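You operate a simulated robot arm through the tools that you are given. There is no shell and no other tool. Be economical: measure what you need, move in short steps, check, and stop when the job is done.

You are at the controls of a simulated robot arm. One attempt, no reset.

## Task
Put things in order on the sideboard top. At the end: the jar with a blue lid is in the blue colander; the white thermometer stands where the jar with a blue lid stood; the red block stands where the white thermometer stood; the red apple chunk stands on top of the brown box; whatever was shut is shut again. Leave all else as you found it, and nothing knocked over.
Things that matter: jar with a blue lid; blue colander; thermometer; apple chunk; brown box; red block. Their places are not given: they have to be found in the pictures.

Only the result counts: the job must be done as asked and must still hold three seconds after the hand-in. Knocking over, shifting, dropping, spilling or breaking anything else fails it. Lids that push on must go on centred and level and be pressed home; caps that screw on are set level and turned clockwise until they are tight.

## Robot
A 6-joint arm with a two-finger parallel gripper, fixed in place. Base frame: the origin is at the foot of the arm, x ahead of it, y to its left, z up; the work surface is at about z = 0.92. Readings come in m, degrees, newtons and seconds.
With the tool pointing down near the work surface it reaches from about 0.22 to 0.62 m from the base axis. Its first joint turns from -66.0 to 66.0 degrees. Payload 2.7 kg.
Tool frame: the origin (TCP) lies between the finger pads and is the grasp point; the fingertips stand 0.023 m ahead of it; z points along the fingers, y is the line along which they close. Largest opening 0.094 m; finger width 0.038, thickness 0.01; the body of the gripper, 0.054 by 0.096 m, starts 0.039 m behind the TCP.
Orientation is told as [roll, pitch, yaw] about the base's x, y, z axes, in that order, counted from this pose: with the fingers straight down and closing along the base's y, the tool's x points along the base's -x, its y along +y and its z along -z.

## Interface
- The arm moves only by the tool apply_moves. Its argument "rows" is a list of rows, each an object of numbers (a shift or turn left out is 0, a gripper value left out holds the last): "ax", "ay", "az": the turn, a rotation vector about the tool's x, y, z in degrees; "dx", "dy", "dz": the shift along the tool's x, y, z in m; "claw": the opening in per cent of the stroke, from 0 (shut) to 100 (fully open). In form: [{"ax": .., "ay": .., "az": .., "dx": .., "dy": .., "dz": .., "claw": ..}, ...]. A call has 1 to 10 rows; each row is the pose to reach, as a shift and turn from the pose commanded when the call began, along the tool's axes at that moment. A row lasts 0.2 s, in which the tool goes at most 0.05 m and 8.6 degrees; a call with a longer step from one row to the next is refused whole, and so is a gripper value outside its range. A pose out of reach is approached as far as the arm can. The call stops where the force on the tool passes 40 N (or 10 N more than at its start, if that is more) or the arm is blocked; 0.2 s more then pass. Each finger travels about 0.045 m/s and halts on what it meets, pressing with about 42 N; the grip force reading is that of the motor and also rises with nothing between the fingers. The clock runs only during rows and for 0.2 s after the last one: add rows that repeat a pose to give the fingers time. It gives the time, the measured TCP pose, the force on the tool (base axes), the opening and the grip force at its end, in the units of the frame above (readings bear some noise).
- Cameras (640 x 400 px; columns grow to the right, rows downward): "scene" is fixed at [0.0693, -0.4257, 1.4041]; the picture's right is [0.84, -0.54, 0.00], its down [-0.32, -0.49, -0.81] and it looks along [0.44, 0.68, -0.58] (base axes); focal length 214 px, centre (320, 200). "wrist" rides on the gripper at [-0.039, 0, -0.044] in the tool frame; the picture's right is [0.00, -1.00, 0.00], its down [0.97, 0.00, -0.24] and it looks along [0.24, 0.00, 0.97] (tool axes); focal length 218 px, centre (320, 200).
- get_image(camera): a new picture of that camera. It takes no simulated time.
- pixel_to_xyz(camera, pixels): for up to 12 pixels [column, row] of the newest picture of that camera ("zoom" is the newest enlarged one), the place [x, y, z] in the base frame of the surface seen there, good to about 0.002 m. It takes no simulated time.
- enlarge(camera, box): a new picture of the part [left, top, right, bottom] of that camera's present view, enlarged. It takes no simulated time.
- hand_in(): hands the job in; it is judged then, once.

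Keep the steps short. Do not move on a guess: measure, check each grasp and each placing, and mend mistakes. In all there are 80 turns and 38 pictures (those below and enlarged ones count). Leave the gripper open and the arm clear of the work at the hand-in unless told otherwise, and finish with a single line.

The tools are called after ">>>" as name(argument=value, ...) on one line, values as JSON. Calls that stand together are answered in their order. apply_moves: Moves the arm, as the interface text tells. Its arguments: {"type":"object","properties":{"rows":{"type":"array","items":{"type":"object","properties":{"ax":{"type":"number"},"ay":{"type":"number"},"az":{"type":"number"},"dx":{"type":"number"},"dy":{"type":"number"},"dz":{"type":"number"},"claw":{"type":"number"}}}}},"required":["rows"]} The other tools are called the same way: get_image (camera) takes a picture; pixel_to_xyz (camera, pixels) gives the place of the surface under pixels of a picture; enlarge (camera, box) takes an enlarged picture of a part of a camera's view; hand_in () hands the job in.

At the start:

```text
time_s: 0.0
eef_pos: [0.3362, 0.1234, 1.2495]
tcp_rot: [0.0, 0.0, -0.2]
force: [-0.5, 0.2, -0.8]
finger_gap: 0.094
grasp_force: 0.0
```

scene: 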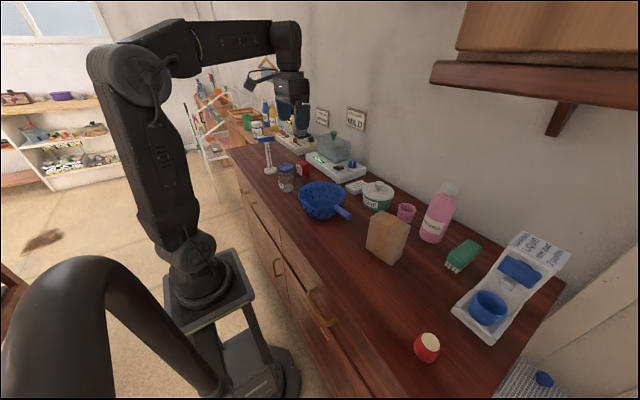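
wrist: 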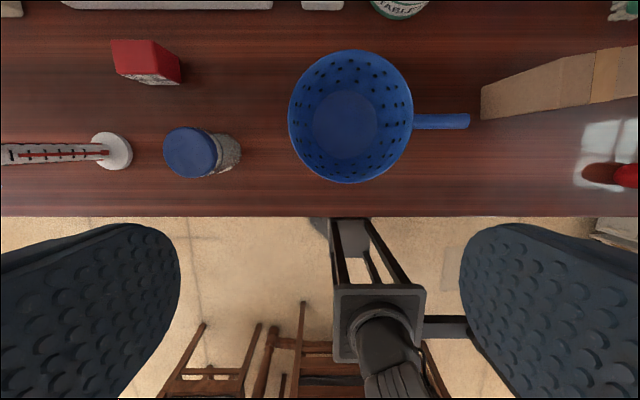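

The scene picture shows the thermometer (265,155), jar (286,178), colander (322,200), box (387,237), apple chunk (427,347) and red block (302,170). I'll enlarge both areas before measuring.

>>> enlarge(camera="scene", box=[230, 120, 390, 220])

>>> pixel_to_xyz(camera="wrist", pixels=[[190, 152], [228, 152], [115, 151], [60, 153], [5, 153], [135, 55], [160, 78], [345, 125], [350, 55], [350, 180], [440, 121], [295, 115]])

>>> pixel_to_xyz(camera="scene", pixels=[[427, 340], [427, 355], [393, 220], [370, 213], [408, 226], [380, 217], [388, 245], [270, 170], [266, 142], [286, 169], [286, 185], [302, 170]])

```text
4.00 times, centred on (310, 170) of scene
```

zoom: 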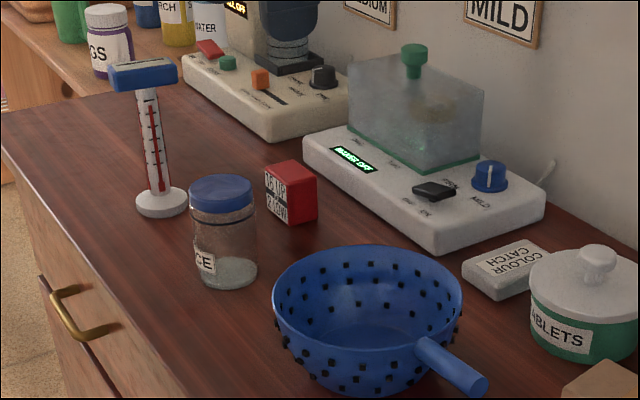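

```text
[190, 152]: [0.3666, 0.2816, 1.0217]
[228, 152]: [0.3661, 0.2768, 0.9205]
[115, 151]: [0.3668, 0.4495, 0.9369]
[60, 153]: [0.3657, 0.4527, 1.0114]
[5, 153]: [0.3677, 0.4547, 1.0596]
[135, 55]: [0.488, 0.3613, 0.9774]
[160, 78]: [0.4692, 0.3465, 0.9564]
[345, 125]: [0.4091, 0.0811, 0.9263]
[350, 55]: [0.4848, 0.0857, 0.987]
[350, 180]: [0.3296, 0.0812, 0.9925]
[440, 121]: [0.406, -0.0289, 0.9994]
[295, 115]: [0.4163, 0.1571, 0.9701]
```

```text
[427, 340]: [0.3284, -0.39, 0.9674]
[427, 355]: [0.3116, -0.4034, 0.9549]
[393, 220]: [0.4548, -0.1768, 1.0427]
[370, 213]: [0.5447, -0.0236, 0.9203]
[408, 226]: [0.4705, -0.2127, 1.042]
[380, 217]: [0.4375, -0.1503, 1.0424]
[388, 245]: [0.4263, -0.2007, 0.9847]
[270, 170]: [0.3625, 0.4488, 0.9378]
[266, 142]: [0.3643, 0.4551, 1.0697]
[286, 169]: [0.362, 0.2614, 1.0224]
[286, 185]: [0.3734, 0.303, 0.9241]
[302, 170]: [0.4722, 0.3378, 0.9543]
```

Jar lid centre is (0.367, 0.281), top z 1.022. Moving above it with the fingers open, then checking with the wrist camera.

>>> apply_moves(rows=[{"dx": -0.006, "dy": 0.04, "dz": 0.01, "claw": 100}, {"dx": -0.012, "dy": 0.08, "dz": 0.03}, {"dx": -0.018, "dy": 0.115, "dz": 0.06}, {"dx": -0.024, "dy": 0.14, "dz": 0.09}, {"dx": -0.03, "dy": 0.158, "dz": 0.12}, {"dx": -0.03, "dy": 0.158, "dz": 0.14}, {"dx": -0.03, "dy": 0.158, "dz": 0.14}])

>>> get_image(camera="wrist")

```text
time_s: 1.6
eef_pos: [0.3675, 0.2814, 1.1083]
tcp_rot: [0.0, 0.1, 0.0]
force: [-0.2, -0.2, 0.3]
finger_gap: 0.0941
grasp_force: 0.1
```

```text
34 pictures are left
```

wrist: 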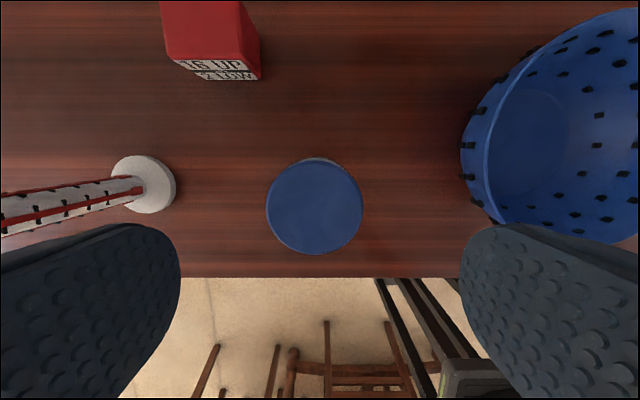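

>>> pixel_to_xyz(camera="wrist", pixels=[[315, 206], [269, 206], [360, 206], [315, 163], [315, 250], [143, 182], [117, 180], [172, 185], [148, 159], [157, 210], [165, 50], [255, 40]])

```text
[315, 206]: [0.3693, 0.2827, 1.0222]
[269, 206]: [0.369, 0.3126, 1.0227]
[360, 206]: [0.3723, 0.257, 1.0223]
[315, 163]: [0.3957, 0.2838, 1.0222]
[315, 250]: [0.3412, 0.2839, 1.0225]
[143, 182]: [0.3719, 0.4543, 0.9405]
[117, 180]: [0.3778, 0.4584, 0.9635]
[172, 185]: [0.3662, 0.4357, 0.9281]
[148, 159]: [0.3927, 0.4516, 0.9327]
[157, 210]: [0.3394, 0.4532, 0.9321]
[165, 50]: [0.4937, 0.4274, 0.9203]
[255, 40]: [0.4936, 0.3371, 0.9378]
```

The lid centre is about (0.368, 0.284), diameter 0.058. Going straight down to TCP z 0.990, then closing.

>>> apply_moves(rows=[{"dy": 0.002, "dz": 0.04}, {"dy": 0.003, "dz": 0.08}, {"dy": 0.003, "dz": 0.117}, {"dy": 0.003, "dz": 0.117}, {"dy": 0.003, "dz": 0.117, "claw": 40}, {"dy": 0.003, "dz": 0.117, "claw": 40}, {"dy": 0.003, "dz": 0.117, "claw": 40}, {"dy": 0.003, "dz": 0.117, "claw": 40}, {"dy": 0.003, "dz": 0.117, "claw": 40}])

```text
time_s: 3.6
eef_pos: [0.3686, 0.2845, 0.9922]
tcp_rot: [-0.1, 0.0, 0.0]
force: [-0.1, -0.5, 0.4]
finger_gap: 0.0654
grasp_force: 41.7
```

The gap stopped at 0.065 with 42 N, so the jar is held. Lifting 0.12 straight up and checking the grip.

>>> apply_moves(rows=[{"dz": -0.01}, {"dz": -0.03}, {"dz": -0.07}, {"dz": -0.11}, {"dz": -0.13}, {"dz": -0.13}])

>>> get_image(camera="scene")

```text
time_s: 5.0
eef_pos: [0.3658, 0.2861, 1.1234]
tcp_rot: [0.0, 0.1, 0.1]
force: [0.5, 0.0, -1.8]
finger_gap: 0.0652
grasp_force: 41.9
```

```text
33 pictures are left
```

scene: 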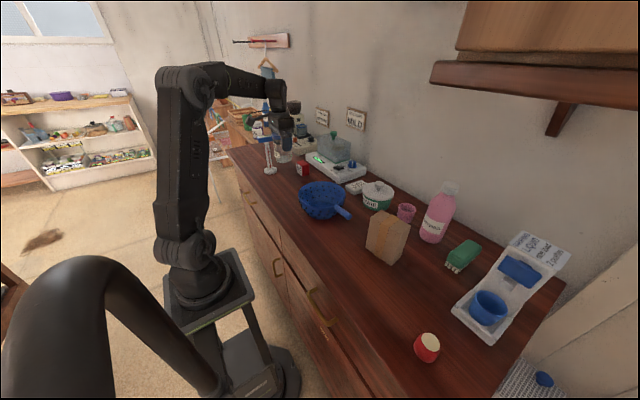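

The jar is lifted whole, with the lid on. Moving it over the colander centre (0.408, 0.082).

>>> apply_moves(rows=[{"dx": -0.008, "dy": -0.04}, {"dx": -0.016, "dy": -0.08}, {"dx": -0.024, "dy": -0.12}, {"dx": -0.032, "dy": -0.16}, {"dx": -0.04, "dy": -0.19}, {"dx": -0.041, "dy": -0.202}, {"dx": -0.041, "dy": -0.202}, {"dx": -0.041, "dy": -0.202}])

>>> enlarge(camera="scene", box=[240, 110, 400, 230])

>>> get_image(camera="wrist")

```text
time_s: 6.8
eef_pos: [0.4067, 0.0814, 1.1231]
tcp_rot: [0.0, 0.0, -0.1]
force: [-0.3, 0.3, -1.5]
finger_gap: 0.0655
grasp_force: 42.3
```

```text
3.33 times, centred on (320, 170) of scene
```

zoom: 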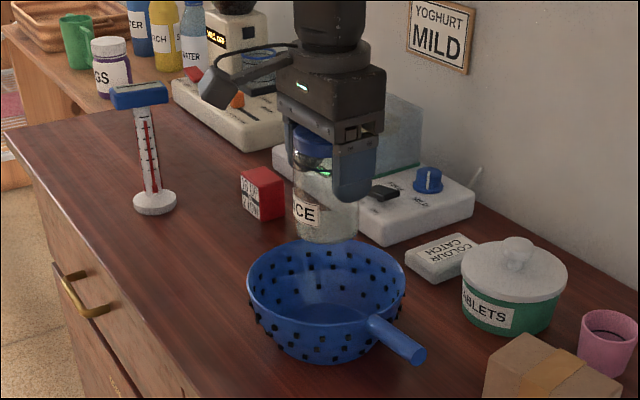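

```text
31 pictures are left
```

wrist: 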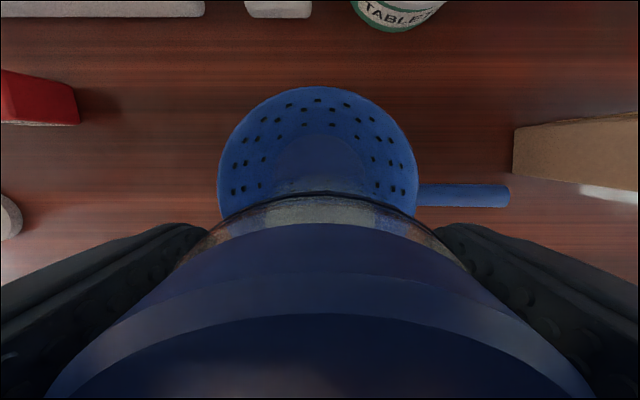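

The colander (columns 219–417) is centred under the jar. Lowering to just above the colander's floor (z 0.926).

>>> apply_moves(rows=[{"dz": 0.04}, {"dz": 0.08}, {"dz": 0.11}, {"dz": 0.12}, {"dz": 0.122}, {"dz": 0.122}])

```text
time_s: 8.2
eef_pos: [0.4071, 0.0829, 1.0005]
tcp_rot: [0.0, -0.1, 0.0]
force: [-0.4, 0.1, -2.0]
finger_gap: 0.0654
grasp_force: 41.6
```

>>> apply_moves(rows=[{"dz": 0.001}, {"dz": 0.002}, {"dz": 0.003}, {"dz": 0.003}])

```text
time_s: 9.2
eef_pos: [0.4069, 0.0836, 0.9975]
tcp_rot: [0.0, 0.0, 0.0]
force: [0.7, 0.3, -2.1]
finger_gap: 0.0654
grasp_force: 42.0
```

No contact yet (force still about -2 N); continuing gently.

>>> apply_moves(rows=[{"dz": 0.001}, {"dz": 0.002}, {"dz": 0.002}])

```text
time_s: 10.0
eef_pos: [0.4066, 0.0822, 0.9962]
tcp_rot: [0.0, -0.1, 0.1]
force: [-4.8, 0.8, 15.0]
finger_gap: 0.0652
grasp_force: 42.0
```

Contact: 15 N upward, so the jar rests on the floor of the colander. Opening and going straight up.

>>> apply_moves(rows=[{"dz": -0.001, "claw": 88}, {"dz": -0.001}, {"dz": -0.001}, {"dz": -0.02}, {"dz": -0.06}, {"dz": -0.1}, {"dz": -0.15}, {"dz": -0.15}])

>>> enlarge(camera="scene", box=[240, 110, 400, 230])

>>> get_image(camera="wrist")

```text
time_s: 11.8
eef_pos: [0.4054, 0.0832, 1.1466]
tcp_rot: [0.0, 0.0, -0.1]
force: [-0.4, 0.3, 0.6]
finger_gap: 0.0826
grasp_force: 0.1
```

```text
3.33 times, centred on (320, 170) of scene
```

zoom: 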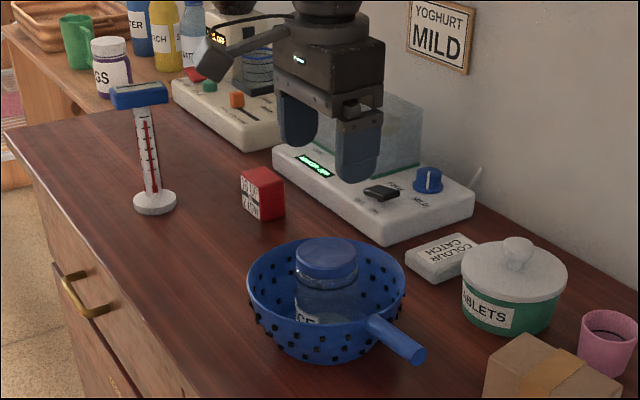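

```text
29 pictures are left
```

wrist: 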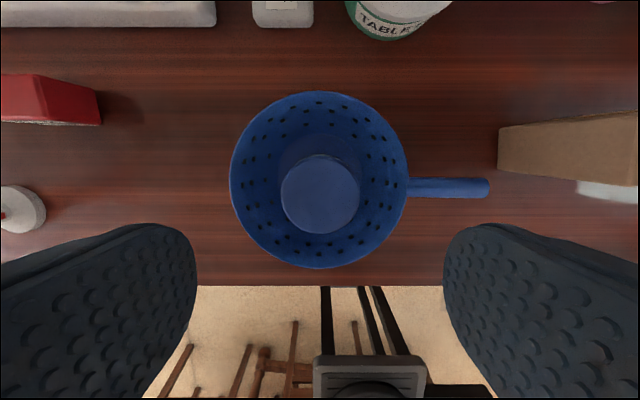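

The jar stands upright in the colander. Next I go up and over to look down at the thermometer.

>>> apply_moves(rows=[{"dz": -0.04}, {"dz": -0.08, "dy": 0.02}, {"dx": 0.006, "dy": 0.06, "dz": -0.09}, {"dx": 0.012, "dy": 0.105, "dz": -0.09}, {"dx": 0.018, "dy": 0.15, "dz": -0.09}, {"dx": 0.024, "dy": 0.195, "dz": -0.09}, {"dx": 0.03, "dy": 0.24, "dz": -0.09}, {"dx": 0.036, "dy": 0.285, "dz": -0.09}, {"dx": 0.039, "dy": 0.33, "dz": -0.09}, {"dx": 0.039, "dy": 0.365, "dz": -0.09, "claw": 100}])

>>> get_image(camera="wrist")

```text
time_s: 14.0
eef_pos: [0.355, 0.4142, 1.219]
tcp_rot: [-0.1, 0.1, 0.1]
force: [0.6, 0.5, -0.8]
finger_gap: 0.094
grasp_force: 0.1
out of reach, approached as far as the arm can: row 9, 10
```

```text
28 pictures are left
```

wrist: 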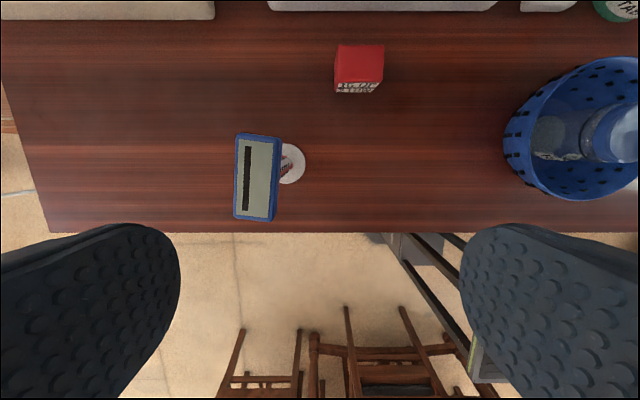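

>>> pixel_to_xyz(camera="wrist", pixels=[[258, 177], [241, 137], [278, 141], [238, 217], [270, 219], [280, 180], [237, 177], [298, 163], [338, 50], [380, 50], [337, 82], [379, 82]])

>>> enlarge(camera="scene", box=[240, 120, 320, 190])

```text
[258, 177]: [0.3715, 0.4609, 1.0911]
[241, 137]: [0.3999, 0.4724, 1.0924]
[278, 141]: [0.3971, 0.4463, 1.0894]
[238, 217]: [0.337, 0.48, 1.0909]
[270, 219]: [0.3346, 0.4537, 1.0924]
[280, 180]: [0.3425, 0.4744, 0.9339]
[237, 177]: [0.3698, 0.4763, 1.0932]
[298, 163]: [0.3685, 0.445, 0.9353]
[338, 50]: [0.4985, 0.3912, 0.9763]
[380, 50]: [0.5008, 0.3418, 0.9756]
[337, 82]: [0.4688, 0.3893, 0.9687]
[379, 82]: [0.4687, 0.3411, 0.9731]
```

```text
5.71 times, centred on (280, 155) of scene
```

zoom: 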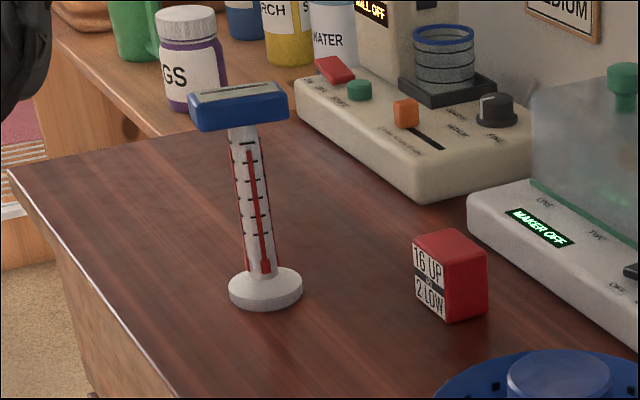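

Thermometer head: centre (0.369, 0.461), top z 1.092, 0.064 long by 0.027 wide, yawed about -7°. I was at the reach limit, so I'll drop 0.07 (tips stay above the head) and turn 7° to line up, then read the pose.

>>> apply_moves(rows=[{"dz": 0.02, "az": 2}, {"dz": 0.04, "az": 4}, {"dz": 0.06, "az": 7}, {"dz": 0.07, "az": 7}, {"dz": 0.07, "az": 7}])

```text
time_s: 15.2
eef_pos: [0.3546, 0.4133, 1.1517]
tcp_rot: [0.0, 0.0, -7.0]
force: [0.3, 0.0, -0.3]
finger_gap: 0.094
grasp_force: 0.0
```

>>> apply_moves(rows=[{"dx": -0.004, "dy": 0.025}, {"dx": -0.0085, "dy": 0.0494}, {"dx": -0.0085, "dy": 0.0494}])

>>> get_image(camera="wrist")

```text
time_s: 16.0
eef_pos: [0.3654, 0.453, 1.1472]
tcp_rot: [0.0, -0.1, -7.1]
force: [0.4, -0.4, -0.5]
finger_gap: 0.0939
grasp_force: 0.1
out of reach, approached as far as the arm can: row 2, 3
```

```text
26 pictures are left
```

wrist: 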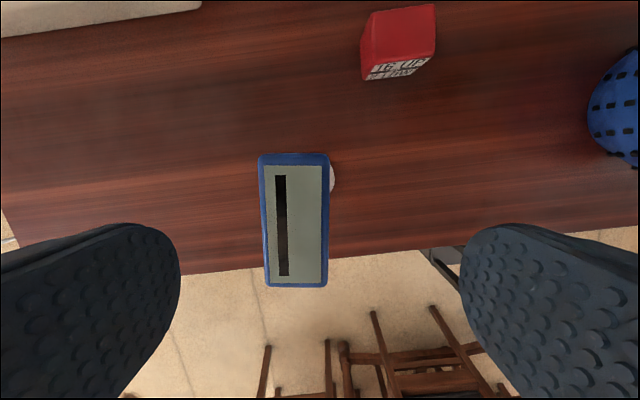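

>>> pixel_to_xyz(camera="wrist", pixels=[[264, 220], [327, 220], [295, 157], [297, 284], [297, 220]])

>>> apply_moves(rows=[{"dz": 0.015}, {"dz": 0.03}, {"dz": 0.03}])

```text
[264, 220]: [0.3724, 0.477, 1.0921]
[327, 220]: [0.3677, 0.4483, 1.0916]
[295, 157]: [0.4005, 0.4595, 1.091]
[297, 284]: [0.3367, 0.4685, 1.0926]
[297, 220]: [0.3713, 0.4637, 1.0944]
```

```text
time_s: 16.8
eef_pos: [0.3654, 0.4525, 1.118]
tcp_rot: [0.0, 0.0, -7.0]
force: [-0.4, 0.0, -0.3]
finger_gap: 0.094
grasp_force: 0.0
```

Head centre (0.369, 0.463). Shifting (+0.0035, +0.010) and lowering to z 1.078.

>>> apply_moves(rows=[{"dx": -0.0012, "dy": 0.004, "dz": 0.01}, {"dx": -0.0023, "dy": 0.0103, "dz": 0.025}, {"dx": -0.0023, "dy": 0.0103, "dz": 0.04}, {"dx": -0.0023, "dy": 0.0103, "dz": 0.04}])

```text
time_s: 17.8
eef_pos: [0.37, 0.4627, 1.0777]
tcp_rot: [-0.1, 0.0, -7.0]
force: [-0.5, 0.3, 0.1]
finger_gap: 0.0939
grasp_force: 0.1
```

Now closing on the head.

>>> apply_moves(rows=[{"claw": 40}, {"claw": 40}, {"claw": 40}, {"claw": 10}, {"claw": 10}, {"claw": 10}, {"claw": 10}])

```text
time_s: 19.4
eef_pos: [0.3696, 0.4624, 1.0777]
tcp_rot: [0.1, 0.0, -7.0]
force: [0.2, 0.5, -0.1]
finger_gap: 0.0336
grasp_force: 41.7
```

Held, with a gap of 0.034. Lifting 0.03, carrying to the jar's old spot (0.368, 0.284), and checking before lowering.

>>> apply_moves(rows=[{"dz": -0.01}, {"dz": -0.03}, {"dx": -0.0049, "dy": -0.04, "dz": -0.03}, {"dx": -0.0098, "dy": -0.08, "dz": -0.03}, {"dx": -0.0147, "dy": -0.12, "dz": -0.03}, {"dx": -0.0196, "dy": -0.16, "dz": -0.03}, {"dx": -0.0218, "dy": -0.1774, "dz": -0.03}, {"dx": -0.0218, "dy": -0.1774, "dz": -0.03}])

>>> enlarge(camera="scene", box=[230, 110, 350, 210])

```text
time_s: 21.2
eef_pos: [0.3682, 0.2829, 1.1074]
tcp_rot: [0.0, 0.0, -6.9]
force: [-0.1, -0.3, -2.4]
finger_gap: 0.0338
grasp_force: 42.4
```

```text
4.00 times, centred on (290, 160) of scene
```

zoom: 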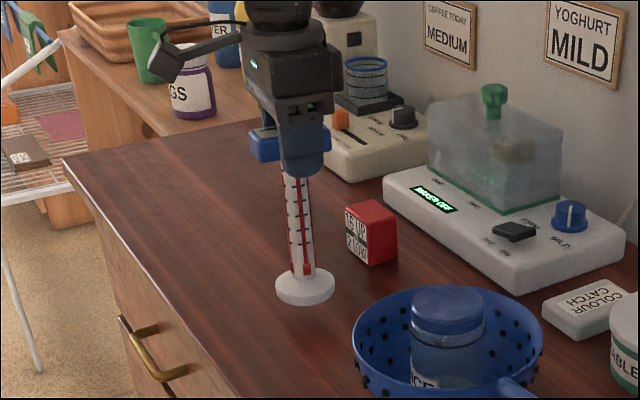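

The thermometer hangs upright. Lowering 0.028, then creeping to contact.

>>> apply_moves(rows=[{"dz": 0.015}, {"dz": 0.027}, {"dz": 0.028}, {"dz": 0.029}, {"dz": 0.03}, {"dz": 0.03}])

```text
time_s: 22.6
eef_pos: [0.3684, 0.2842, 1.077]
tcp_rot: [0.1, -0.1, -6.9]
force: [1.8, 1.0, 2.3]
finger_gap: 0.0339
grasp_force: 41.7
```

Contact has begun (force -2.4 → +2.3 N). One half-millimetre more, then release and rise straight up.

>>> apply_moves(rows=[{"dz": 0.0006}, {"dz": 0.0006, "claw": 60}, {"dz": 0.0006, "claw": 100}, {"dz": 0.0006}, {"dz": 0.0006}, {"dz": -0.02}, {"dz": -0.06}, {"dz": -0.1}, {"dz": -0.12}])

>>> get_image(camera="wrist")

>>> enlarge(camera="scene", box=[230, 110, 350, 210])

```text
time_s: 24.6
eef_pos: [0.3685, 0.2853, 1.197]
tcp_rot: [0.1, 0.0, -6.9]
force: [-0.3, -0.8, -0.7]
finger_gap: 0.0936
grasp_force: 0.0
```

```text
24 pictures are left
```

wrist: 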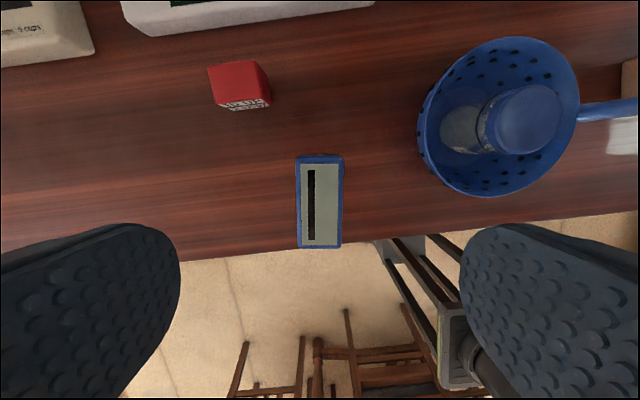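

```text
4.00 times, centred on (290, 160) of scene
```

zoom: 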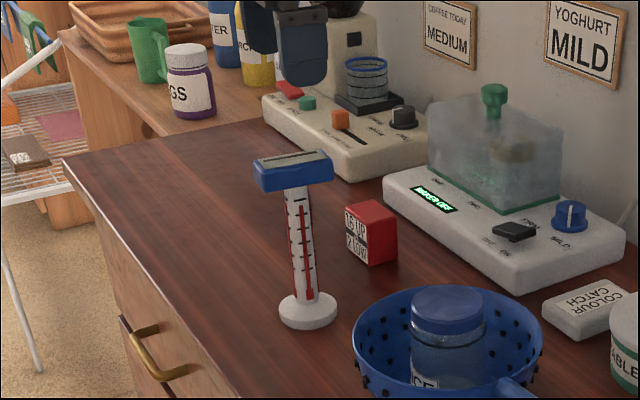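

The thermometer stands. Checking its base position and the red block's corners.

>>> pixel_to_xyz(camera="zoom", pixels=[[282, 310], [335, 310], [308, 322], [297, 160], [348, 206], [372, 202], [395, 214], [370, 224], [347, 250], [371, 264], [397, 255], [371, 244]])

>>> pixel_to_xyz(camera="wrist", pixels=[[210, 70], [252, 62], [269, 80], [269, 100], [219, 101], [235, 80], [320, 200], [298, 246], [340, 246], [300, 158], [341, 158]])

```text
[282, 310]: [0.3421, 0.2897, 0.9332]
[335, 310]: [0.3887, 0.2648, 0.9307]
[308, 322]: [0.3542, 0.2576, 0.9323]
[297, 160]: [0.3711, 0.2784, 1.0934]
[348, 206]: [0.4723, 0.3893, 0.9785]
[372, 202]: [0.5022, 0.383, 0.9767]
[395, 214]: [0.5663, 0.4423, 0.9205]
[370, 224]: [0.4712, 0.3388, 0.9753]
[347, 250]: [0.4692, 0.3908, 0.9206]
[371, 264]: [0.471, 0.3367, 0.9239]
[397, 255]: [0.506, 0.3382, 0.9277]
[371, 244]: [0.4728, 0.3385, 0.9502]
```

```text
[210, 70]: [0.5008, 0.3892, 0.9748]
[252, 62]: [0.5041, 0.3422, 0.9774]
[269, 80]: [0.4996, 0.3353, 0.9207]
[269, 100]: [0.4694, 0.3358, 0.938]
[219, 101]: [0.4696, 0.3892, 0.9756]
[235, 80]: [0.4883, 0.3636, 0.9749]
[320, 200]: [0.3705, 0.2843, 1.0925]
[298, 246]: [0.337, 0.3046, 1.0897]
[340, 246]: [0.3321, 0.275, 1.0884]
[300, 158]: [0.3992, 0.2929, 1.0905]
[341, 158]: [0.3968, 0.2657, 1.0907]
```

The block spans x 0.469–0.504, y 0.336–0.391, top z 0.976, yaw about 0. The thermometer now lies on the line from the base to the block, so I'm measuring how high the forearm sits above the TCP before reaching over it.

>>> get_image(camera="scene")

```text
22 pictures are left
```

scene: 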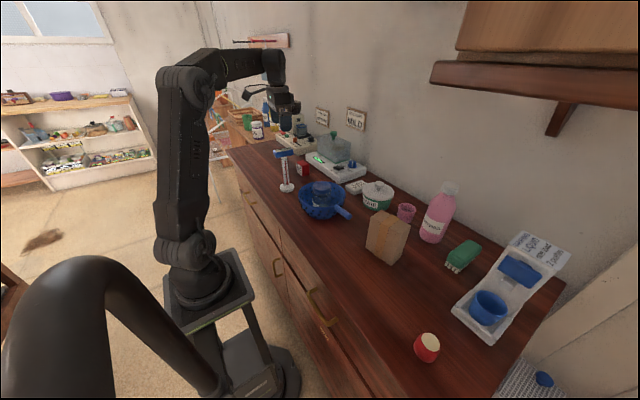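

>>> pixel_to_xyz(camera="scene", pixels=[[270, 60], [275, 76], [280, 88], [285, 98], [235, 62], [238, 76], [210, 80], [205, 60], [185, 85], [292, 112]])

>>> enlarge(camera="scene", box=[150, 30, 320, 140])

```text
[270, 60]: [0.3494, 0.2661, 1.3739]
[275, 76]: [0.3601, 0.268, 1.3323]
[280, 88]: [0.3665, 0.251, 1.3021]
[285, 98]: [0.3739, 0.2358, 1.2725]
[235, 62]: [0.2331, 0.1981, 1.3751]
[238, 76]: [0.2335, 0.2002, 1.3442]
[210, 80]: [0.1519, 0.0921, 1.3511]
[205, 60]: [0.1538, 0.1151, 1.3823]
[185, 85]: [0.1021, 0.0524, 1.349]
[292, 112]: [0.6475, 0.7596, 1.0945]
```

```text
3.64 times, centred on (235, 85) of scene
```

zoom: 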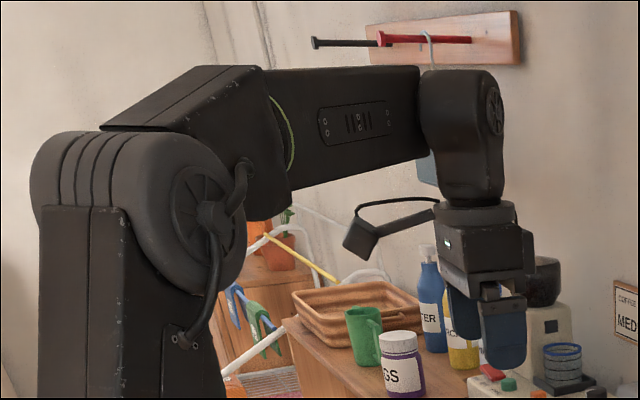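

The forearm's underside sits about 0.125 above the TCP at the wrist and rises towards the elbow, so there should be about 3 cm clearance over the thermometer. I'll approach in stages and check, squaring the gripper back to yaw 0 first.

>>> apply_moves(rows=[{"dx": -0.02, "dy": 0.018, "dz": 0.005, "az": -2}, {"dx": -0.04, "dy": 0.036, "dz": 0.015, "az": -4}, {"dx": -0.06, "dy": 0.054, "dz": 0.03, "az": -6}, {"dx": -0.08, "dy": 0.0703, "dz": 0.047, "az": -7}, {"dx": -0.08, "dy": 0.0703, "dz": 0.047, "az": -7}])

>>> get_image(camera="wrist")

```text
time_s: 25.8
eef_pos: [0.4551, 0.3451, 1.1503]
tcp_rot: [0.0, 0.0, 0.1]
force: [-0.3, 0.4, -1.0]
finger_gap: 0.0938
grasp_force: 0.1
```

```text
20 pictures are left
```

wrist: 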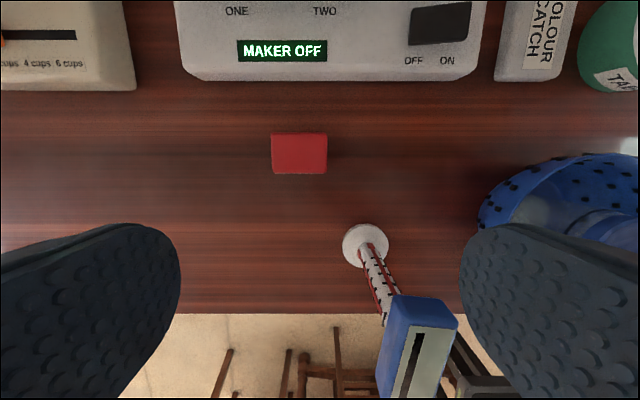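

>>> pixel_to_xyz(camera="wrist", pixels=[[273, 136], [325, 136], [273, 170], [325, 172], [299, 152], [300, 75], [110, 85], [300, 20], [367, 244], [345, 245], [387, 240], [364, 225]])

```text
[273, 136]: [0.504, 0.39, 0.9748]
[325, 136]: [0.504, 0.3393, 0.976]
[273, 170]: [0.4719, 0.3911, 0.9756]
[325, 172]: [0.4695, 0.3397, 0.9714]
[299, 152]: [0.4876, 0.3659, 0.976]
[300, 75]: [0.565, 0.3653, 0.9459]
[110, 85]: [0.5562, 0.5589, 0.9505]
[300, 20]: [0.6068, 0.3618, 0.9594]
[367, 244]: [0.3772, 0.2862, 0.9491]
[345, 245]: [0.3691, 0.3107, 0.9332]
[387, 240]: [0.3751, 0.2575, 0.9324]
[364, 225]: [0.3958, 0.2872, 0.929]
```

Block centre (0.487, 0.365). Moving over it at z 1.06, with the tips still above the block and the machines (≤0.96).

>>> apply_moves(rows=[{"dx": -0.005, "dy": 0.004, "dz": 0.03}, {"dx": -0.015, "dy": 0.01, "dz": 0.06}, {"dx": -0.031, "dy": 0.02, "dz": 0.09}, {"dx": -0.031, "dy": 0.02, "dz": 0.09}])

>>> enlarge(camera="scene", box=[150, 40, 350, 200])

```text
time_s: 26.8
eef_pos: [0.4874, 0.3641, 1.0604]
tcp_rot: [0.0, 0.1, 0.0]
force: [-0.2, 0.3, 0.3]
finger_gap: 0.0943
grasp_force: 0.0
```

```text
2.50 times, centred on (250, 120) of scene
```

zoom: 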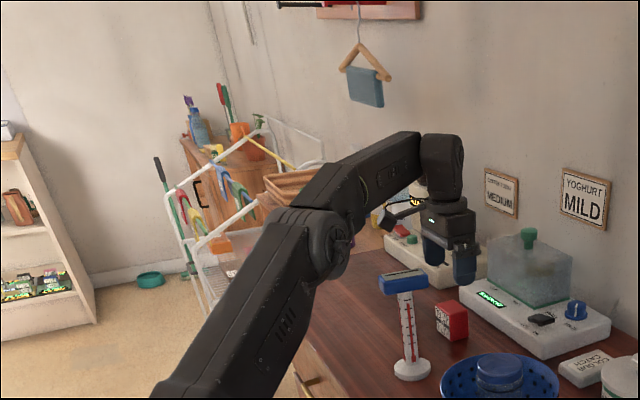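

>>> pixel_to_xyz(camera="zoom", pixels=[[330, 270], [330, 245], [355, 225], [385, 200], [405, 182], [415, 172], [440, 165], [440, 195], [400, 160], [360, 190], [412, 273]])

```text
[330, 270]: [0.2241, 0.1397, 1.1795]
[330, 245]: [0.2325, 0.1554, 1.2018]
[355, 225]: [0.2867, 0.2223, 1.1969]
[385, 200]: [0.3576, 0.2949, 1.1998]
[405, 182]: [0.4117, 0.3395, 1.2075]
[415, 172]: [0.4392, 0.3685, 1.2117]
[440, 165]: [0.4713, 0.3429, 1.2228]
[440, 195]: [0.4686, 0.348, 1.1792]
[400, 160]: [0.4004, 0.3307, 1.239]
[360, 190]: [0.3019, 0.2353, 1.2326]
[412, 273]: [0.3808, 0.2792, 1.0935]
```

The forearm's underside is at about z 1.20, with the thermometer top at 1.092. By geometry a further 0.09 descent leaves about 3 cm. Going down 0.055 first and checking the gap.

>>> apply_moves(rows=[{"dz": 0.03}, {"dz": 0.055}, {"dz": 0.055}])

>>> enlarge(camera="scene", box=[220, 80, 340, 180])

```text
time_s: 27.6
eef_pos: [0.4876, 0.3633, 1.0048]
tcp_rot: [0.0, 0.0, 0.1]
force: [0.1, 0.3, -0.4]
finger_gap: 0.094
grasp_force: 0.1
```

```text
4.00 times, centred on (280, 130) of scene
```

zoom: 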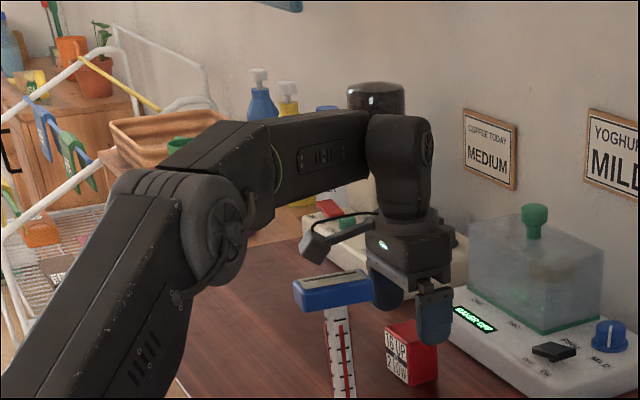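

>>> pixel_to_xyz(camera="zoom", pixels=[[300, 200], [330, 192], [350, 186], [375, 180], [340, 175], [390, 215], [260, 220], [268, 205], [365, 272], [225, 280], [345, 218], [310, 240]])

```text
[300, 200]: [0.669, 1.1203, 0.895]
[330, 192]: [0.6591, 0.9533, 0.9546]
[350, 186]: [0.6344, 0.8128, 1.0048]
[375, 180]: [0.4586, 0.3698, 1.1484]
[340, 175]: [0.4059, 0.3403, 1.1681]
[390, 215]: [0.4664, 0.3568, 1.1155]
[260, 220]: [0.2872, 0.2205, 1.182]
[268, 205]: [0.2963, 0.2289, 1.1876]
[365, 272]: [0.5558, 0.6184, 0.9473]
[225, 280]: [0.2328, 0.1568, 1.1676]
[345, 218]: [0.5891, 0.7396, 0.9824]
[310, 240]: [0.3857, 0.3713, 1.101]
```

Something sits at zoom (310,240): the small pod on the gripper, at x 0.386. I'll measure it against the thermometer head.

>>> pixel_to_xyz(camera="zoom", pixels=[[302, 245], [312, 258], [318, 262], [325, 255], [330, 245], [320, 235], [308, 232], [345, 230], [296, 290], [330, 280], [370, 290], [365, 280]])

```text
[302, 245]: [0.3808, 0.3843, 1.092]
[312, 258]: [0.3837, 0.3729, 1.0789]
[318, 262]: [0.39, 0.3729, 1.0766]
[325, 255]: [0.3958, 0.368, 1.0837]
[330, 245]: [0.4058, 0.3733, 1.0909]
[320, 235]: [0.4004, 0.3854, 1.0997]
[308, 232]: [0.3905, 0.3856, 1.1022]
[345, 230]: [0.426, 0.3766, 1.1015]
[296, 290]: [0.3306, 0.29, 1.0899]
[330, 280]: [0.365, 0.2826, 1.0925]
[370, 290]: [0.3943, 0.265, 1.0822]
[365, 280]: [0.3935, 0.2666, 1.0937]
```

The pod's near side is at y 0.365 and the head ends at y 0.305, so that's clear. The forearm edge near x 0.41 is at about 1.155 and drops only about 0.025 more, which is also clear. Descending to 0.967 and closing.

>>> apply_moves(rows=[{"dz": 0.02}, {"dz": 0.037}, {"dz": 0.037}, {"dz": 0.037, "claw": 35}, {"dz": 0.037, "claw": 35}, {"dz": 0.037, "claw": 35}, {"dz": 0.037, "claw": 35}, {"dz": 0.037, "claw": 35}])

```text
time_s: 29.4
eef_pos: [0.4868, 0.3625, 0.9675]
tcp_rot: [0.0, 0.0, 0.0]
force: [0.5, -0.2, -0.1]
finger_gap: 0.0556
grasp_force: 42.2
```

The block is held (gap 0.056). Lifting and carrying to the thermometer's old spot (0.367, 0.4625).

>>> apply_moves(rows=[{"dz": -0.01}, {"dz": -0.03}, {"dz": -0.05}, {"dx": 0.03, "dy": 0.025, "dz": -0.05}, {"dx": 0.06, "dy": 0.05, "dz": -0.05}, {"dx": 0.09, "dy": 0.075, "dz": -0.05}, {"dx": 0.12, "dy": 0.0985, "dz": -0.05}, {"dx": 0.12, "dy": 0.0985, "dz": -0.05}])

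>>> enlarge(camera="scene", box=[220, 100, 340, 200])

```text
time_s: 31.2
eef_pos: [0.3668, 0.4622, 1.0192]
tcp_rot: [0.1, 0.1, 0.0]
force: [-0.7, -0.7, -2.2]
finger_gap: 0.0553
grasp_force: 41.9
```

```text
4.00 times, centred on (280, 150) of scene
```

zoom: 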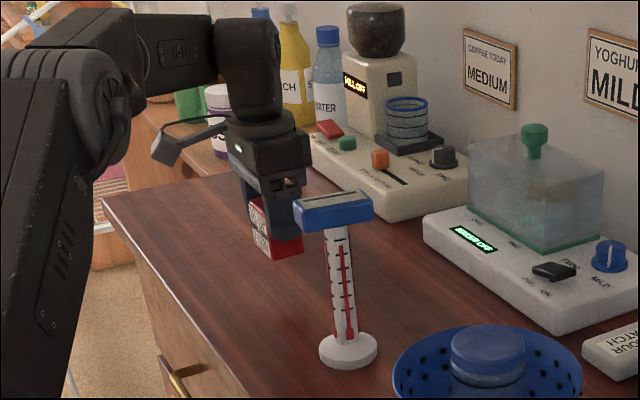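

>>> apply_moves(rows=[{"dz": 0.03}, {"dz": 0.046}, {"dz": 0.049}, {"dz": 0.05}, {"dz": 0.051}, {"dz": 0.051}])

```text
time_s: 32.6
eef_pos: [0.3702, 0.4628, 0.9691]
tcp_rot: [0.2, -0.2, 0.0]
force: [-1.2, -3.1, 8.9]
finger_gap: 0.0554
grasp_force: 41.5
```

Contact at 8.9 N. Releasing and rising.

>>> apply_moves(rows=[{"dz": -0.0005, "claw": 100}, {"dz": -0.0005}, {"dz": -0.0005}, {"dz": -0.03}, {"dz": -0.07}, {"dz": -0.11}, {"dz": -0.14, "dy": -0.03}, {"dz": -0.18, "dy": -0.06}, {"dz": -0.2, "dy": -0.1}, {"dz": -0.2, "dy": -0.1}])

>>> enlarge(camera="scene", box=[220, 100, 340, 200])

>>> get_image(camera="wrist")

```text
time_s: 34.8
eef_pos: [0.3697, 0.365, 1.1699]
tcp_rot: [0.1, -0.1, 0.1]
force: [0.8, 0.4, 0.9]
finger_gap: 0.0939
grasp_force: 0.1
```

```text
4.00 times, centred on (280, 150) of scene
```

zoom: 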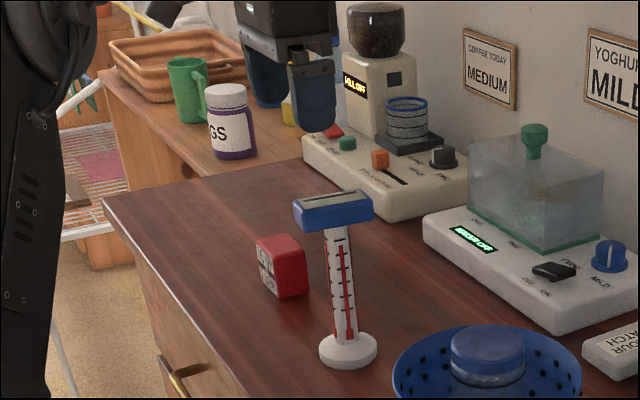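

```text
15 pictures are left
```

wrist: 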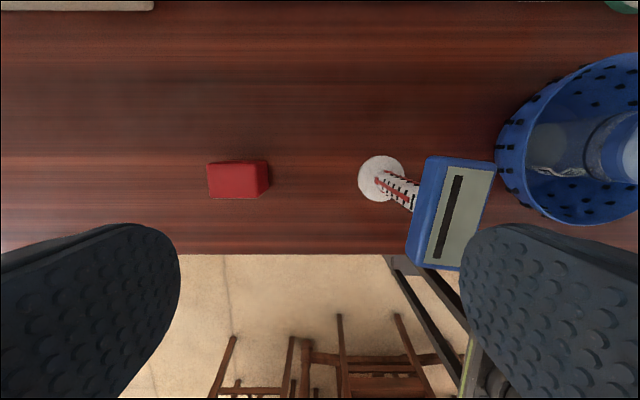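

>>> pixel_to_xyz(camera="wrist", pixels=[[210, 167], [255, 165], [212, 196], [253, 194], [361, 178], [375, 158], [372, 198], [400, 165]])

```text
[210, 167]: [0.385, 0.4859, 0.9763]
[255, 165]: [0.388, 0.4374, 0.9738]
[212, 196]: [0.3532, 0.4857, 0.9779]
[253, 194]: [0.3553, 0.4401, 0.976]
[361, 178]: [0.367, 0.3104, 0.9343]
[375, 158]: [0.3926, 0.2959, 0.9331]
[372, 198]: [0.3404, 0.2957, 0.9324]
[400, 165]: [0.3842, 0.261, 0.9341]
```

The block centre is (0.370, 0.4625) and the thermometer base is at (0.367, 0.2835), both good. Next, go up and across towards the apple chunk.

>>> apply_moves(rows=[{"dz": -0.045}, {"dz": -0.06, "dy": -0.04}, {"dz": -0.06, "dy": -0.088, "dx": 0.005}, {"dz": -0.06, "dy": -0.136, "dx": 0.01}, {"dz": -0.06, "dy": -0.184, "dx": 0.015}, {"dz": -0.06, "dy": -0.232, "dx": 0.02}, {"dz": -0.06, "dy": -0.28, "dx": 0.025}, {"dz": -0.06, "dy": -0.328, "dx": 0.03}, {"dz": -0.06, "dy": -0.376, "dx": 0.03}, {"dz": -0.06, "dy": -0.42, "dx": 0.03}])

>>> apply_moves(rows=[{"dy": -0.048}, {"dy": -0.096}, {"dy": -0.144}, {"dy": -0.192}, {"dy": -0.23}, {"dy": -0.25}, {"dy": -0.25}])

>>> get_image(camera="wrist")

>>> enlarge(camera="scene", box=[340, 180, 500, 380])

```text
time_s: 37.0
eef_pos: [0.3397, -0.0579, 1.2278]
tcp_rot: [0.1, 0.0, 0.1]
force: [1.2, -0.4, 1.1]
finger_gap: 0.0939
grasp_force: 0.1
```

```text
time_s: 38.5
eef_pos: [0.3791, -0.238, 1.2459]
tcp_rot: [-1.6, -1.9, 10.1]
force: [0.2, -0.8, 0.4]
finger_gap: 0.0937
grasp_force: 0.1
stopped in row 7: the arm was blocked; the commanded pose is now the measured one
```

```text
14 pictures are left
```

wrist: 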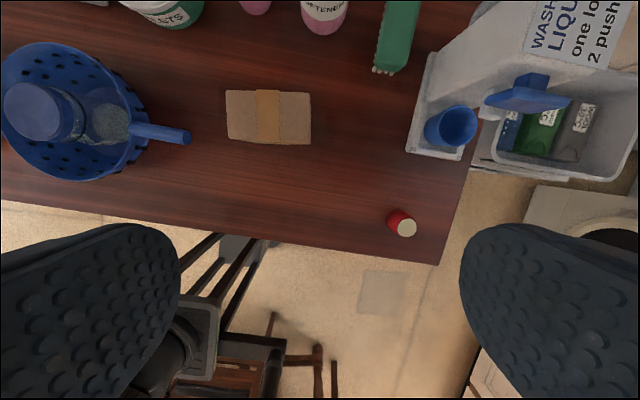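

```text
2.00 times, centred on (420, 280) of scene
```

zoom: 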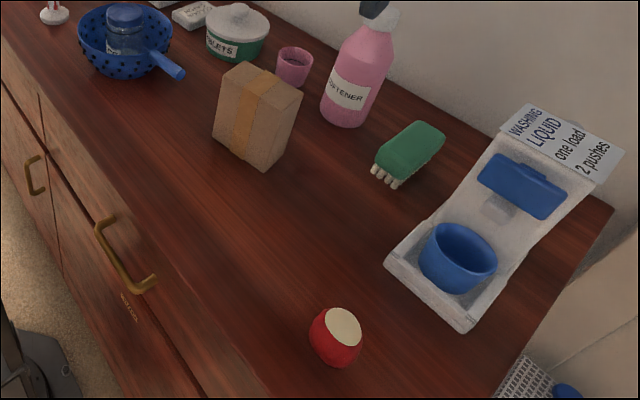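

The arm reports it was blocked at y -0.238 and yawed by 10°. I'm looking for the cause before moving on.

>>> get_image(camera="scene")

>>> pixel_to_xyz(camera="wrist", pixels=[[406, 228], [398, 218], [228, 93], [309, 95], [228, 138], [310, 142], [268, 118], [540, 90], [340, 20], [395, 60]])

```text
12 pictures are left
```

scene: 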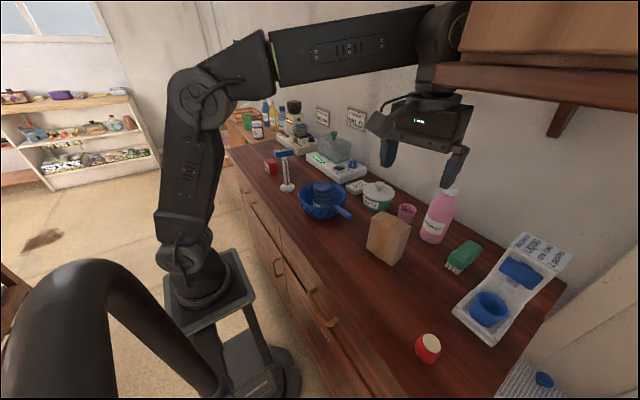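

```text
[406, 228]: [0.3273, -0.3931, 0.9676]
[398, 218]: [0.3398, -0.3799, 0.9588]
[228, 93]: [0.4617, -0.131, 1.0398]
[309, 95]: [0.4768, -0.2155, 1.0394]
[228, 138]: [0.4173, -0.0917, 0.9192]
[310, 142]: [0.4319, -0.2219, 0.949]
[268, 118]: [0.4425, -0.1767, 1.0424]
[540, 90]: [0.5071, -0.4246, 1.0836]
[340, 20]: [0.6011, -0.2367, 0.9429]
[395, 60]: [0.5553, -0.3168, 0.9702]
```

The wrist touched the wall shelf (scene ~(450,75)). I need the shelf's place so I can stay clear of it.

>>> pixel_to_xyz(camera="scene", pixels=[[480, 72], [480, 92], [560, 82], [560, 98], [620, 90], [490, 30], [600, 40], [560, 120], [560, 133], [446, 45], [435, 80], [445, 15]])

```text
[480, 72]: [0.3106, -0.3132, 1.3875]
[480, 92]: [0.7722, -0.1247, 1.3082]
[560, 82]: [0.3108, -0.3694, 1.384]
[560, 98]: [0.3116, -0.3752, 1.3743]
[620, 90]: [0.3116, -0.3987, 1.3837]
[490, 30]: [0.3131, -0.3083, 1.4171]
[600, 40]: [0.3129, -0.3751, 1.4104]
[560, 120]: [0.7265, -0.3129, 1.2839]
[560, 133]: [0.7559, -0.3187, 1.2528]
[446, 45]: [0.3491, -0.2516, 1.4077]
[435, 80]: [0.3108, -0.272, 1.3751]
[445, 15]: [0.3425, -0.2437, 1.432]
```

The shelf's front edge is x 0.311, its left end y -0.272 and its bottom z 1.37; the wrist reaches about 0.21 above the TCP. So beyond y -0.2 I must keep the TCP below about 1.12. Backing off towards +y first, then levelling and descending.

>>> apply_moves(rows=[{"dy": 0.03}, {"dy": 0.06}, {"dy": 0.08}, {"dy": 0.08, "az": 5, "ax": -0.8, "ay": 1}, {"dy": 0.08, "az": 10.1, "ax": -1.6, "ay": 1.9}, {"dy": 0.08, "az": 10.1, "ax": -1.6, "ay": 1.9}])

```text
time_s: 39.9
eef_pos: [0.3668, -0.1652, 1.2379]
tcp_rot: [0.6, 0.5, -1.0]
force: [-0.2, 0.2, 0.3]
finger_gap: 0.0939
grasp_force: 0.0
```

>>> apply_moves(rows=[{"dx": 0.01, "dz": 0.04, "ax": 0.6, "ay": -0.5, "az": -1.0}, {"dx": 0.02, "dz": 0.08, "ax": 0.6, "ay": -0.5, "az": -1.0}, {"dx": 0.022, "dz": 0.12, "ax": 0.6, "ay": -0.5, "az": -1.0}, {"dx": 0.022, "dz": 0.138, "ax": 0.6, "ay": -0.5, "az": -1.0}, {"dx": 0.022, "dz": 0.138, "ax": 0.6, "ay": -0.5, "az": -1.0}])

```text
time_s: 41.1
eef_pos: [0.3414, -0.1642, 1.0997]
tcp_rot: [0.0, -0.1, 0.2]
force: [0.5, 0.7, -0.2]
finger_gap: 0.0938
grasp_force: 0.1
```

Level again. Moving at z 1.10 (under the shelf) towards the apple chunk.

>>> apply_moves(rows=[{"dx": 0.005, "dy": -0.045}, {"dx": 0.008, "dy": -0.09}, {"dx": 0.012, "dy": -0.135}, {"dx": 0.015, "dy": -0.18}, {"dx": 0.015, "dy": -0.22}, {"dx": 0.015, "dy": -0.22}])

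>>> get_image(camera="wrist")

>>> enlarge(camera="scene", box=[340, 260, 500, 380])

```text
time_s: 42.5
eef_pos: [0.3271, -0.388, 1.1027]
tcp_rot: [0.0, -0.2, 0.2]
force: [-0.3, 0.2, 0.4]
finger_gap: 0.094
grasp_force: 0.0
```

```text
11 pictures are left
```

wrist: 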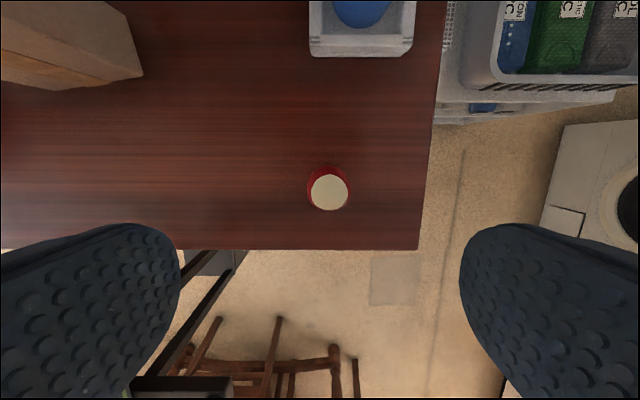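

```text
3.33 times, centred on (420, 320) of scene
```

zoom: 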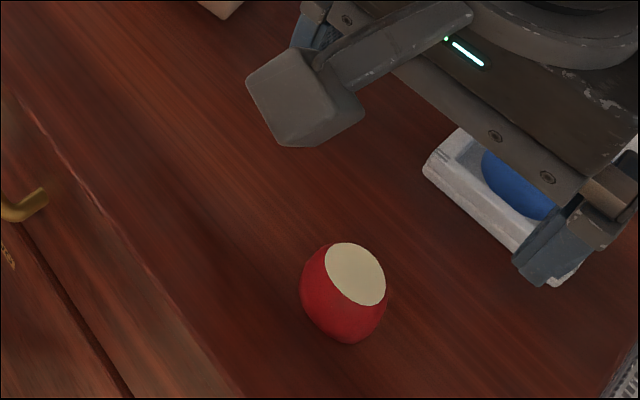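

>>> pixel_to_xyz(camera="wrist", pixels=[[329, 192], [311, 192], [347, 192], [329, 175], [329, 209], [308, 190], [349, 190], [325, 168], [140, 72], [320, 55]])

>>> pixel_to_xyz(camera="zoom", pixels=[[356, 275], [330, 262], [380, 295], [306, 295], [345, 320], [380, 315], [345, 338], [325, 300]])

```text
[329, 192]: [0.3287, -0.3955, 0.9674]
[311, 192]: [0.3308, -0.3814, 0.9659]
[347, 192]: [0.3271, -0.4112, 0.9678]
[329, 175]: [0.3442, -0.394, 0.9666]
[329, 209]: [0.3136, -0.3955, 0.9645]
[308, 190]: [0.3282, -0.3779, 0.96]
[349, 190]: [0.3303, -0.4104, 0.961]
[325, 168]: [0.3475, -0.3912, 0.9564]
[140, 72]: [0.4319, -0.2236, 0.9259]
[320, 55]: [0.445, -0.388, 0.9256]
```

```text
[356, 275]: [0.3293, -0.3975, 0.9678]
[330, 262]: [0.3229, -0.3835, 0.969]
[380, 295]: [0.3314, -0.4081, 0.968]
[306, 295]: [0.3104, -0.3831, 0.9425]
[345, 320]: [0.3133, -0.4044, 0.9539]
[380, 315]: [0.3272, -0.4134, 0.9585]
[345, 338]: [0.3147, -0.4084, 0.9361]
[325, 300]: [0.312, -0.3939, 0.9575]
```

Apple chunk: top centre (0.329, -0.3955), top z 0.967, widest about 0.042. Descending to z 0.949 (tips 0.926), aiming to stop just above the surface, then closing.

>>> apply_moves(rows=[{"dx": -0.001, "dy": -0.009, "dz": 0.04}, {"dx": -0.001, "dy": -0.009, "dz": 0.085}, {"dx": -0.001, "dy": -0.009, "dz": 0.125}, {"dx": -0.001, "dy": -0.009, "dz": 0.145}, {"dx": -0.001, "dy": -0.009, "dz": 0.151}, {"dx": -0.001, "dy": -0.009, "dz": 0.151}])

```text
time_s: 43.9
eef_pos: [0.3293, -0.3944, 0.9506]
tcp_rot: [0.0, -0.2, 0.2]
force: [-0.6, 0.3, 0.0]
finger_gap: 0.0941
grasp_force: 0.1
```

>>> apply_moves(rows=[{"dz": 0.002, "claw": 55}, {"dz": 0.002}, {"dz": 0.002, "claw": 20}, {"dz": 0.002}, {"dz": 0.002}, {"dz": 0.002}, {"dz": 0.002}])

```text
time_s: 45.5
eef_pos: [0.3287, -0.3952, 0.9494]
tcp_rot: [-0.1, 0.0, 0.2]
force: [0.5, -0.3, -1.2]
finger_gap: 0.0389
grasp_force: 41.7
```

The chunk is held (gap 0.039). Lifting to z 1.11 (still under the shelf), then moving towards the box and looking.

>>> apply_moves(rows=[{"dz": -0.01}, {"dz": -0.05}, {"dz": -0.1}, {"dz": -0.14}, {"dz": -0.16}, {"dy": 0.045, "dx": -0.01, "dz": -0.16}, {"dy": 0.09, "dx": -0.02, "dz": -0.16}, {"dy": 0.135, "dx": -0.03, "dz": -0.16}, {"dy": 0.18, "dx": -0.035, "dz": -0.16}, {"dy": 0.21, "dx": -0.035, "dz": -0.16}])

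>>> get_image(camera="wrist")

>>> enlarge(camera="scene", box=[340, 160, 460, 280])

```text
time_s: 47.7
eef_pos: [0.3658, -0.1828, 1.1095]
tcp_rot: [0.1, -0.1, 0.1]
force: [-0.2, -0.7, -0.1]
finger_gap: 0.0388
grasp_force: 41.1
```

```text
9 pictures are left
```

wrist: 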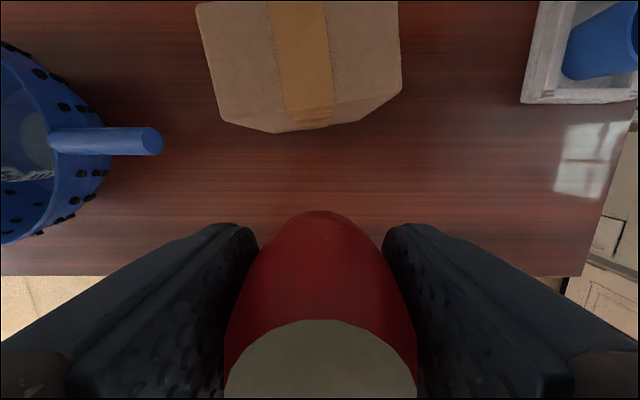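

```text
3.33 times, centred on (400, 220) of scene
```

zoom: 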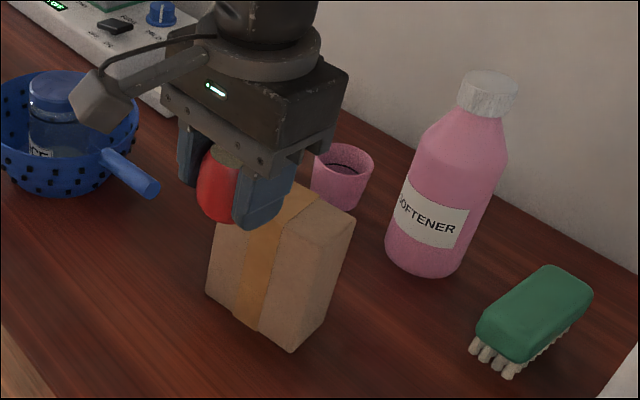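

>>> pixel_to_xyz(camera="wrist", pixels=[[200, 10], [215, 85], [222, 115], [285, 100], [285, 125], [333, 98], [390, 85], [398, 60], [398, 10], [300, 5], [300, 60], [335, 115]])

>>> pixel_to_xyz(camera="zoom", pixels=[[353, 216], [309, 255], [305, 190], [222, 230], [250, 240], [330, 205], [335, 225], [280, 245], [310, 215]])

```text
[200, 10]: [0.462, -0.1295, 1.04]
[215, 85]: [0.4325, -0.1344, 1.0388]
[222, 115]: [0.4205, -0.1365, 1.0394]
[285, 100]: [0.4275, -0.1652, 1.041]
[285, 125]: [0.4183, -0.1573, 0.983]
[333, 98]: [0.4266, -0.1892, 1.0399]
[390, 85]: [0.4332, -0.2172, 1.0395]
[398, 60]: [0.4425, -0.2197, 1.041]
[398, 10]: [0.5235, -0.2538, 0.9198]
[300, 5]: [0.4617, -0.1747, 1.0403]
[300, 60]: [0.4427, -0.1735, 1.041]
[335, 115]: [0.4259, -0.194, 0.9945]
```

```text
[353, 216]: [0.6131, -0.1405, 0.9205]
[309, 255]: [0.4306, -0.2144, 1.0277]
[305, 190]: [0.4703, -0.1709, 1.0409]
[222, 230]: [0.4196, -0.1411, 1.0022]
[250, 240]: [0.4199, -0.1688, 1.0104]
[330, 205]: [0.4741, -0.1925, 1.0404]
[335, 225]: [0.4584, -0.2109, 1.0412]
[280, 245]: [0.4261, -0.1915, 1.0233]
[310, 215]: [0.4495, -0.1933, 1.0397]
```

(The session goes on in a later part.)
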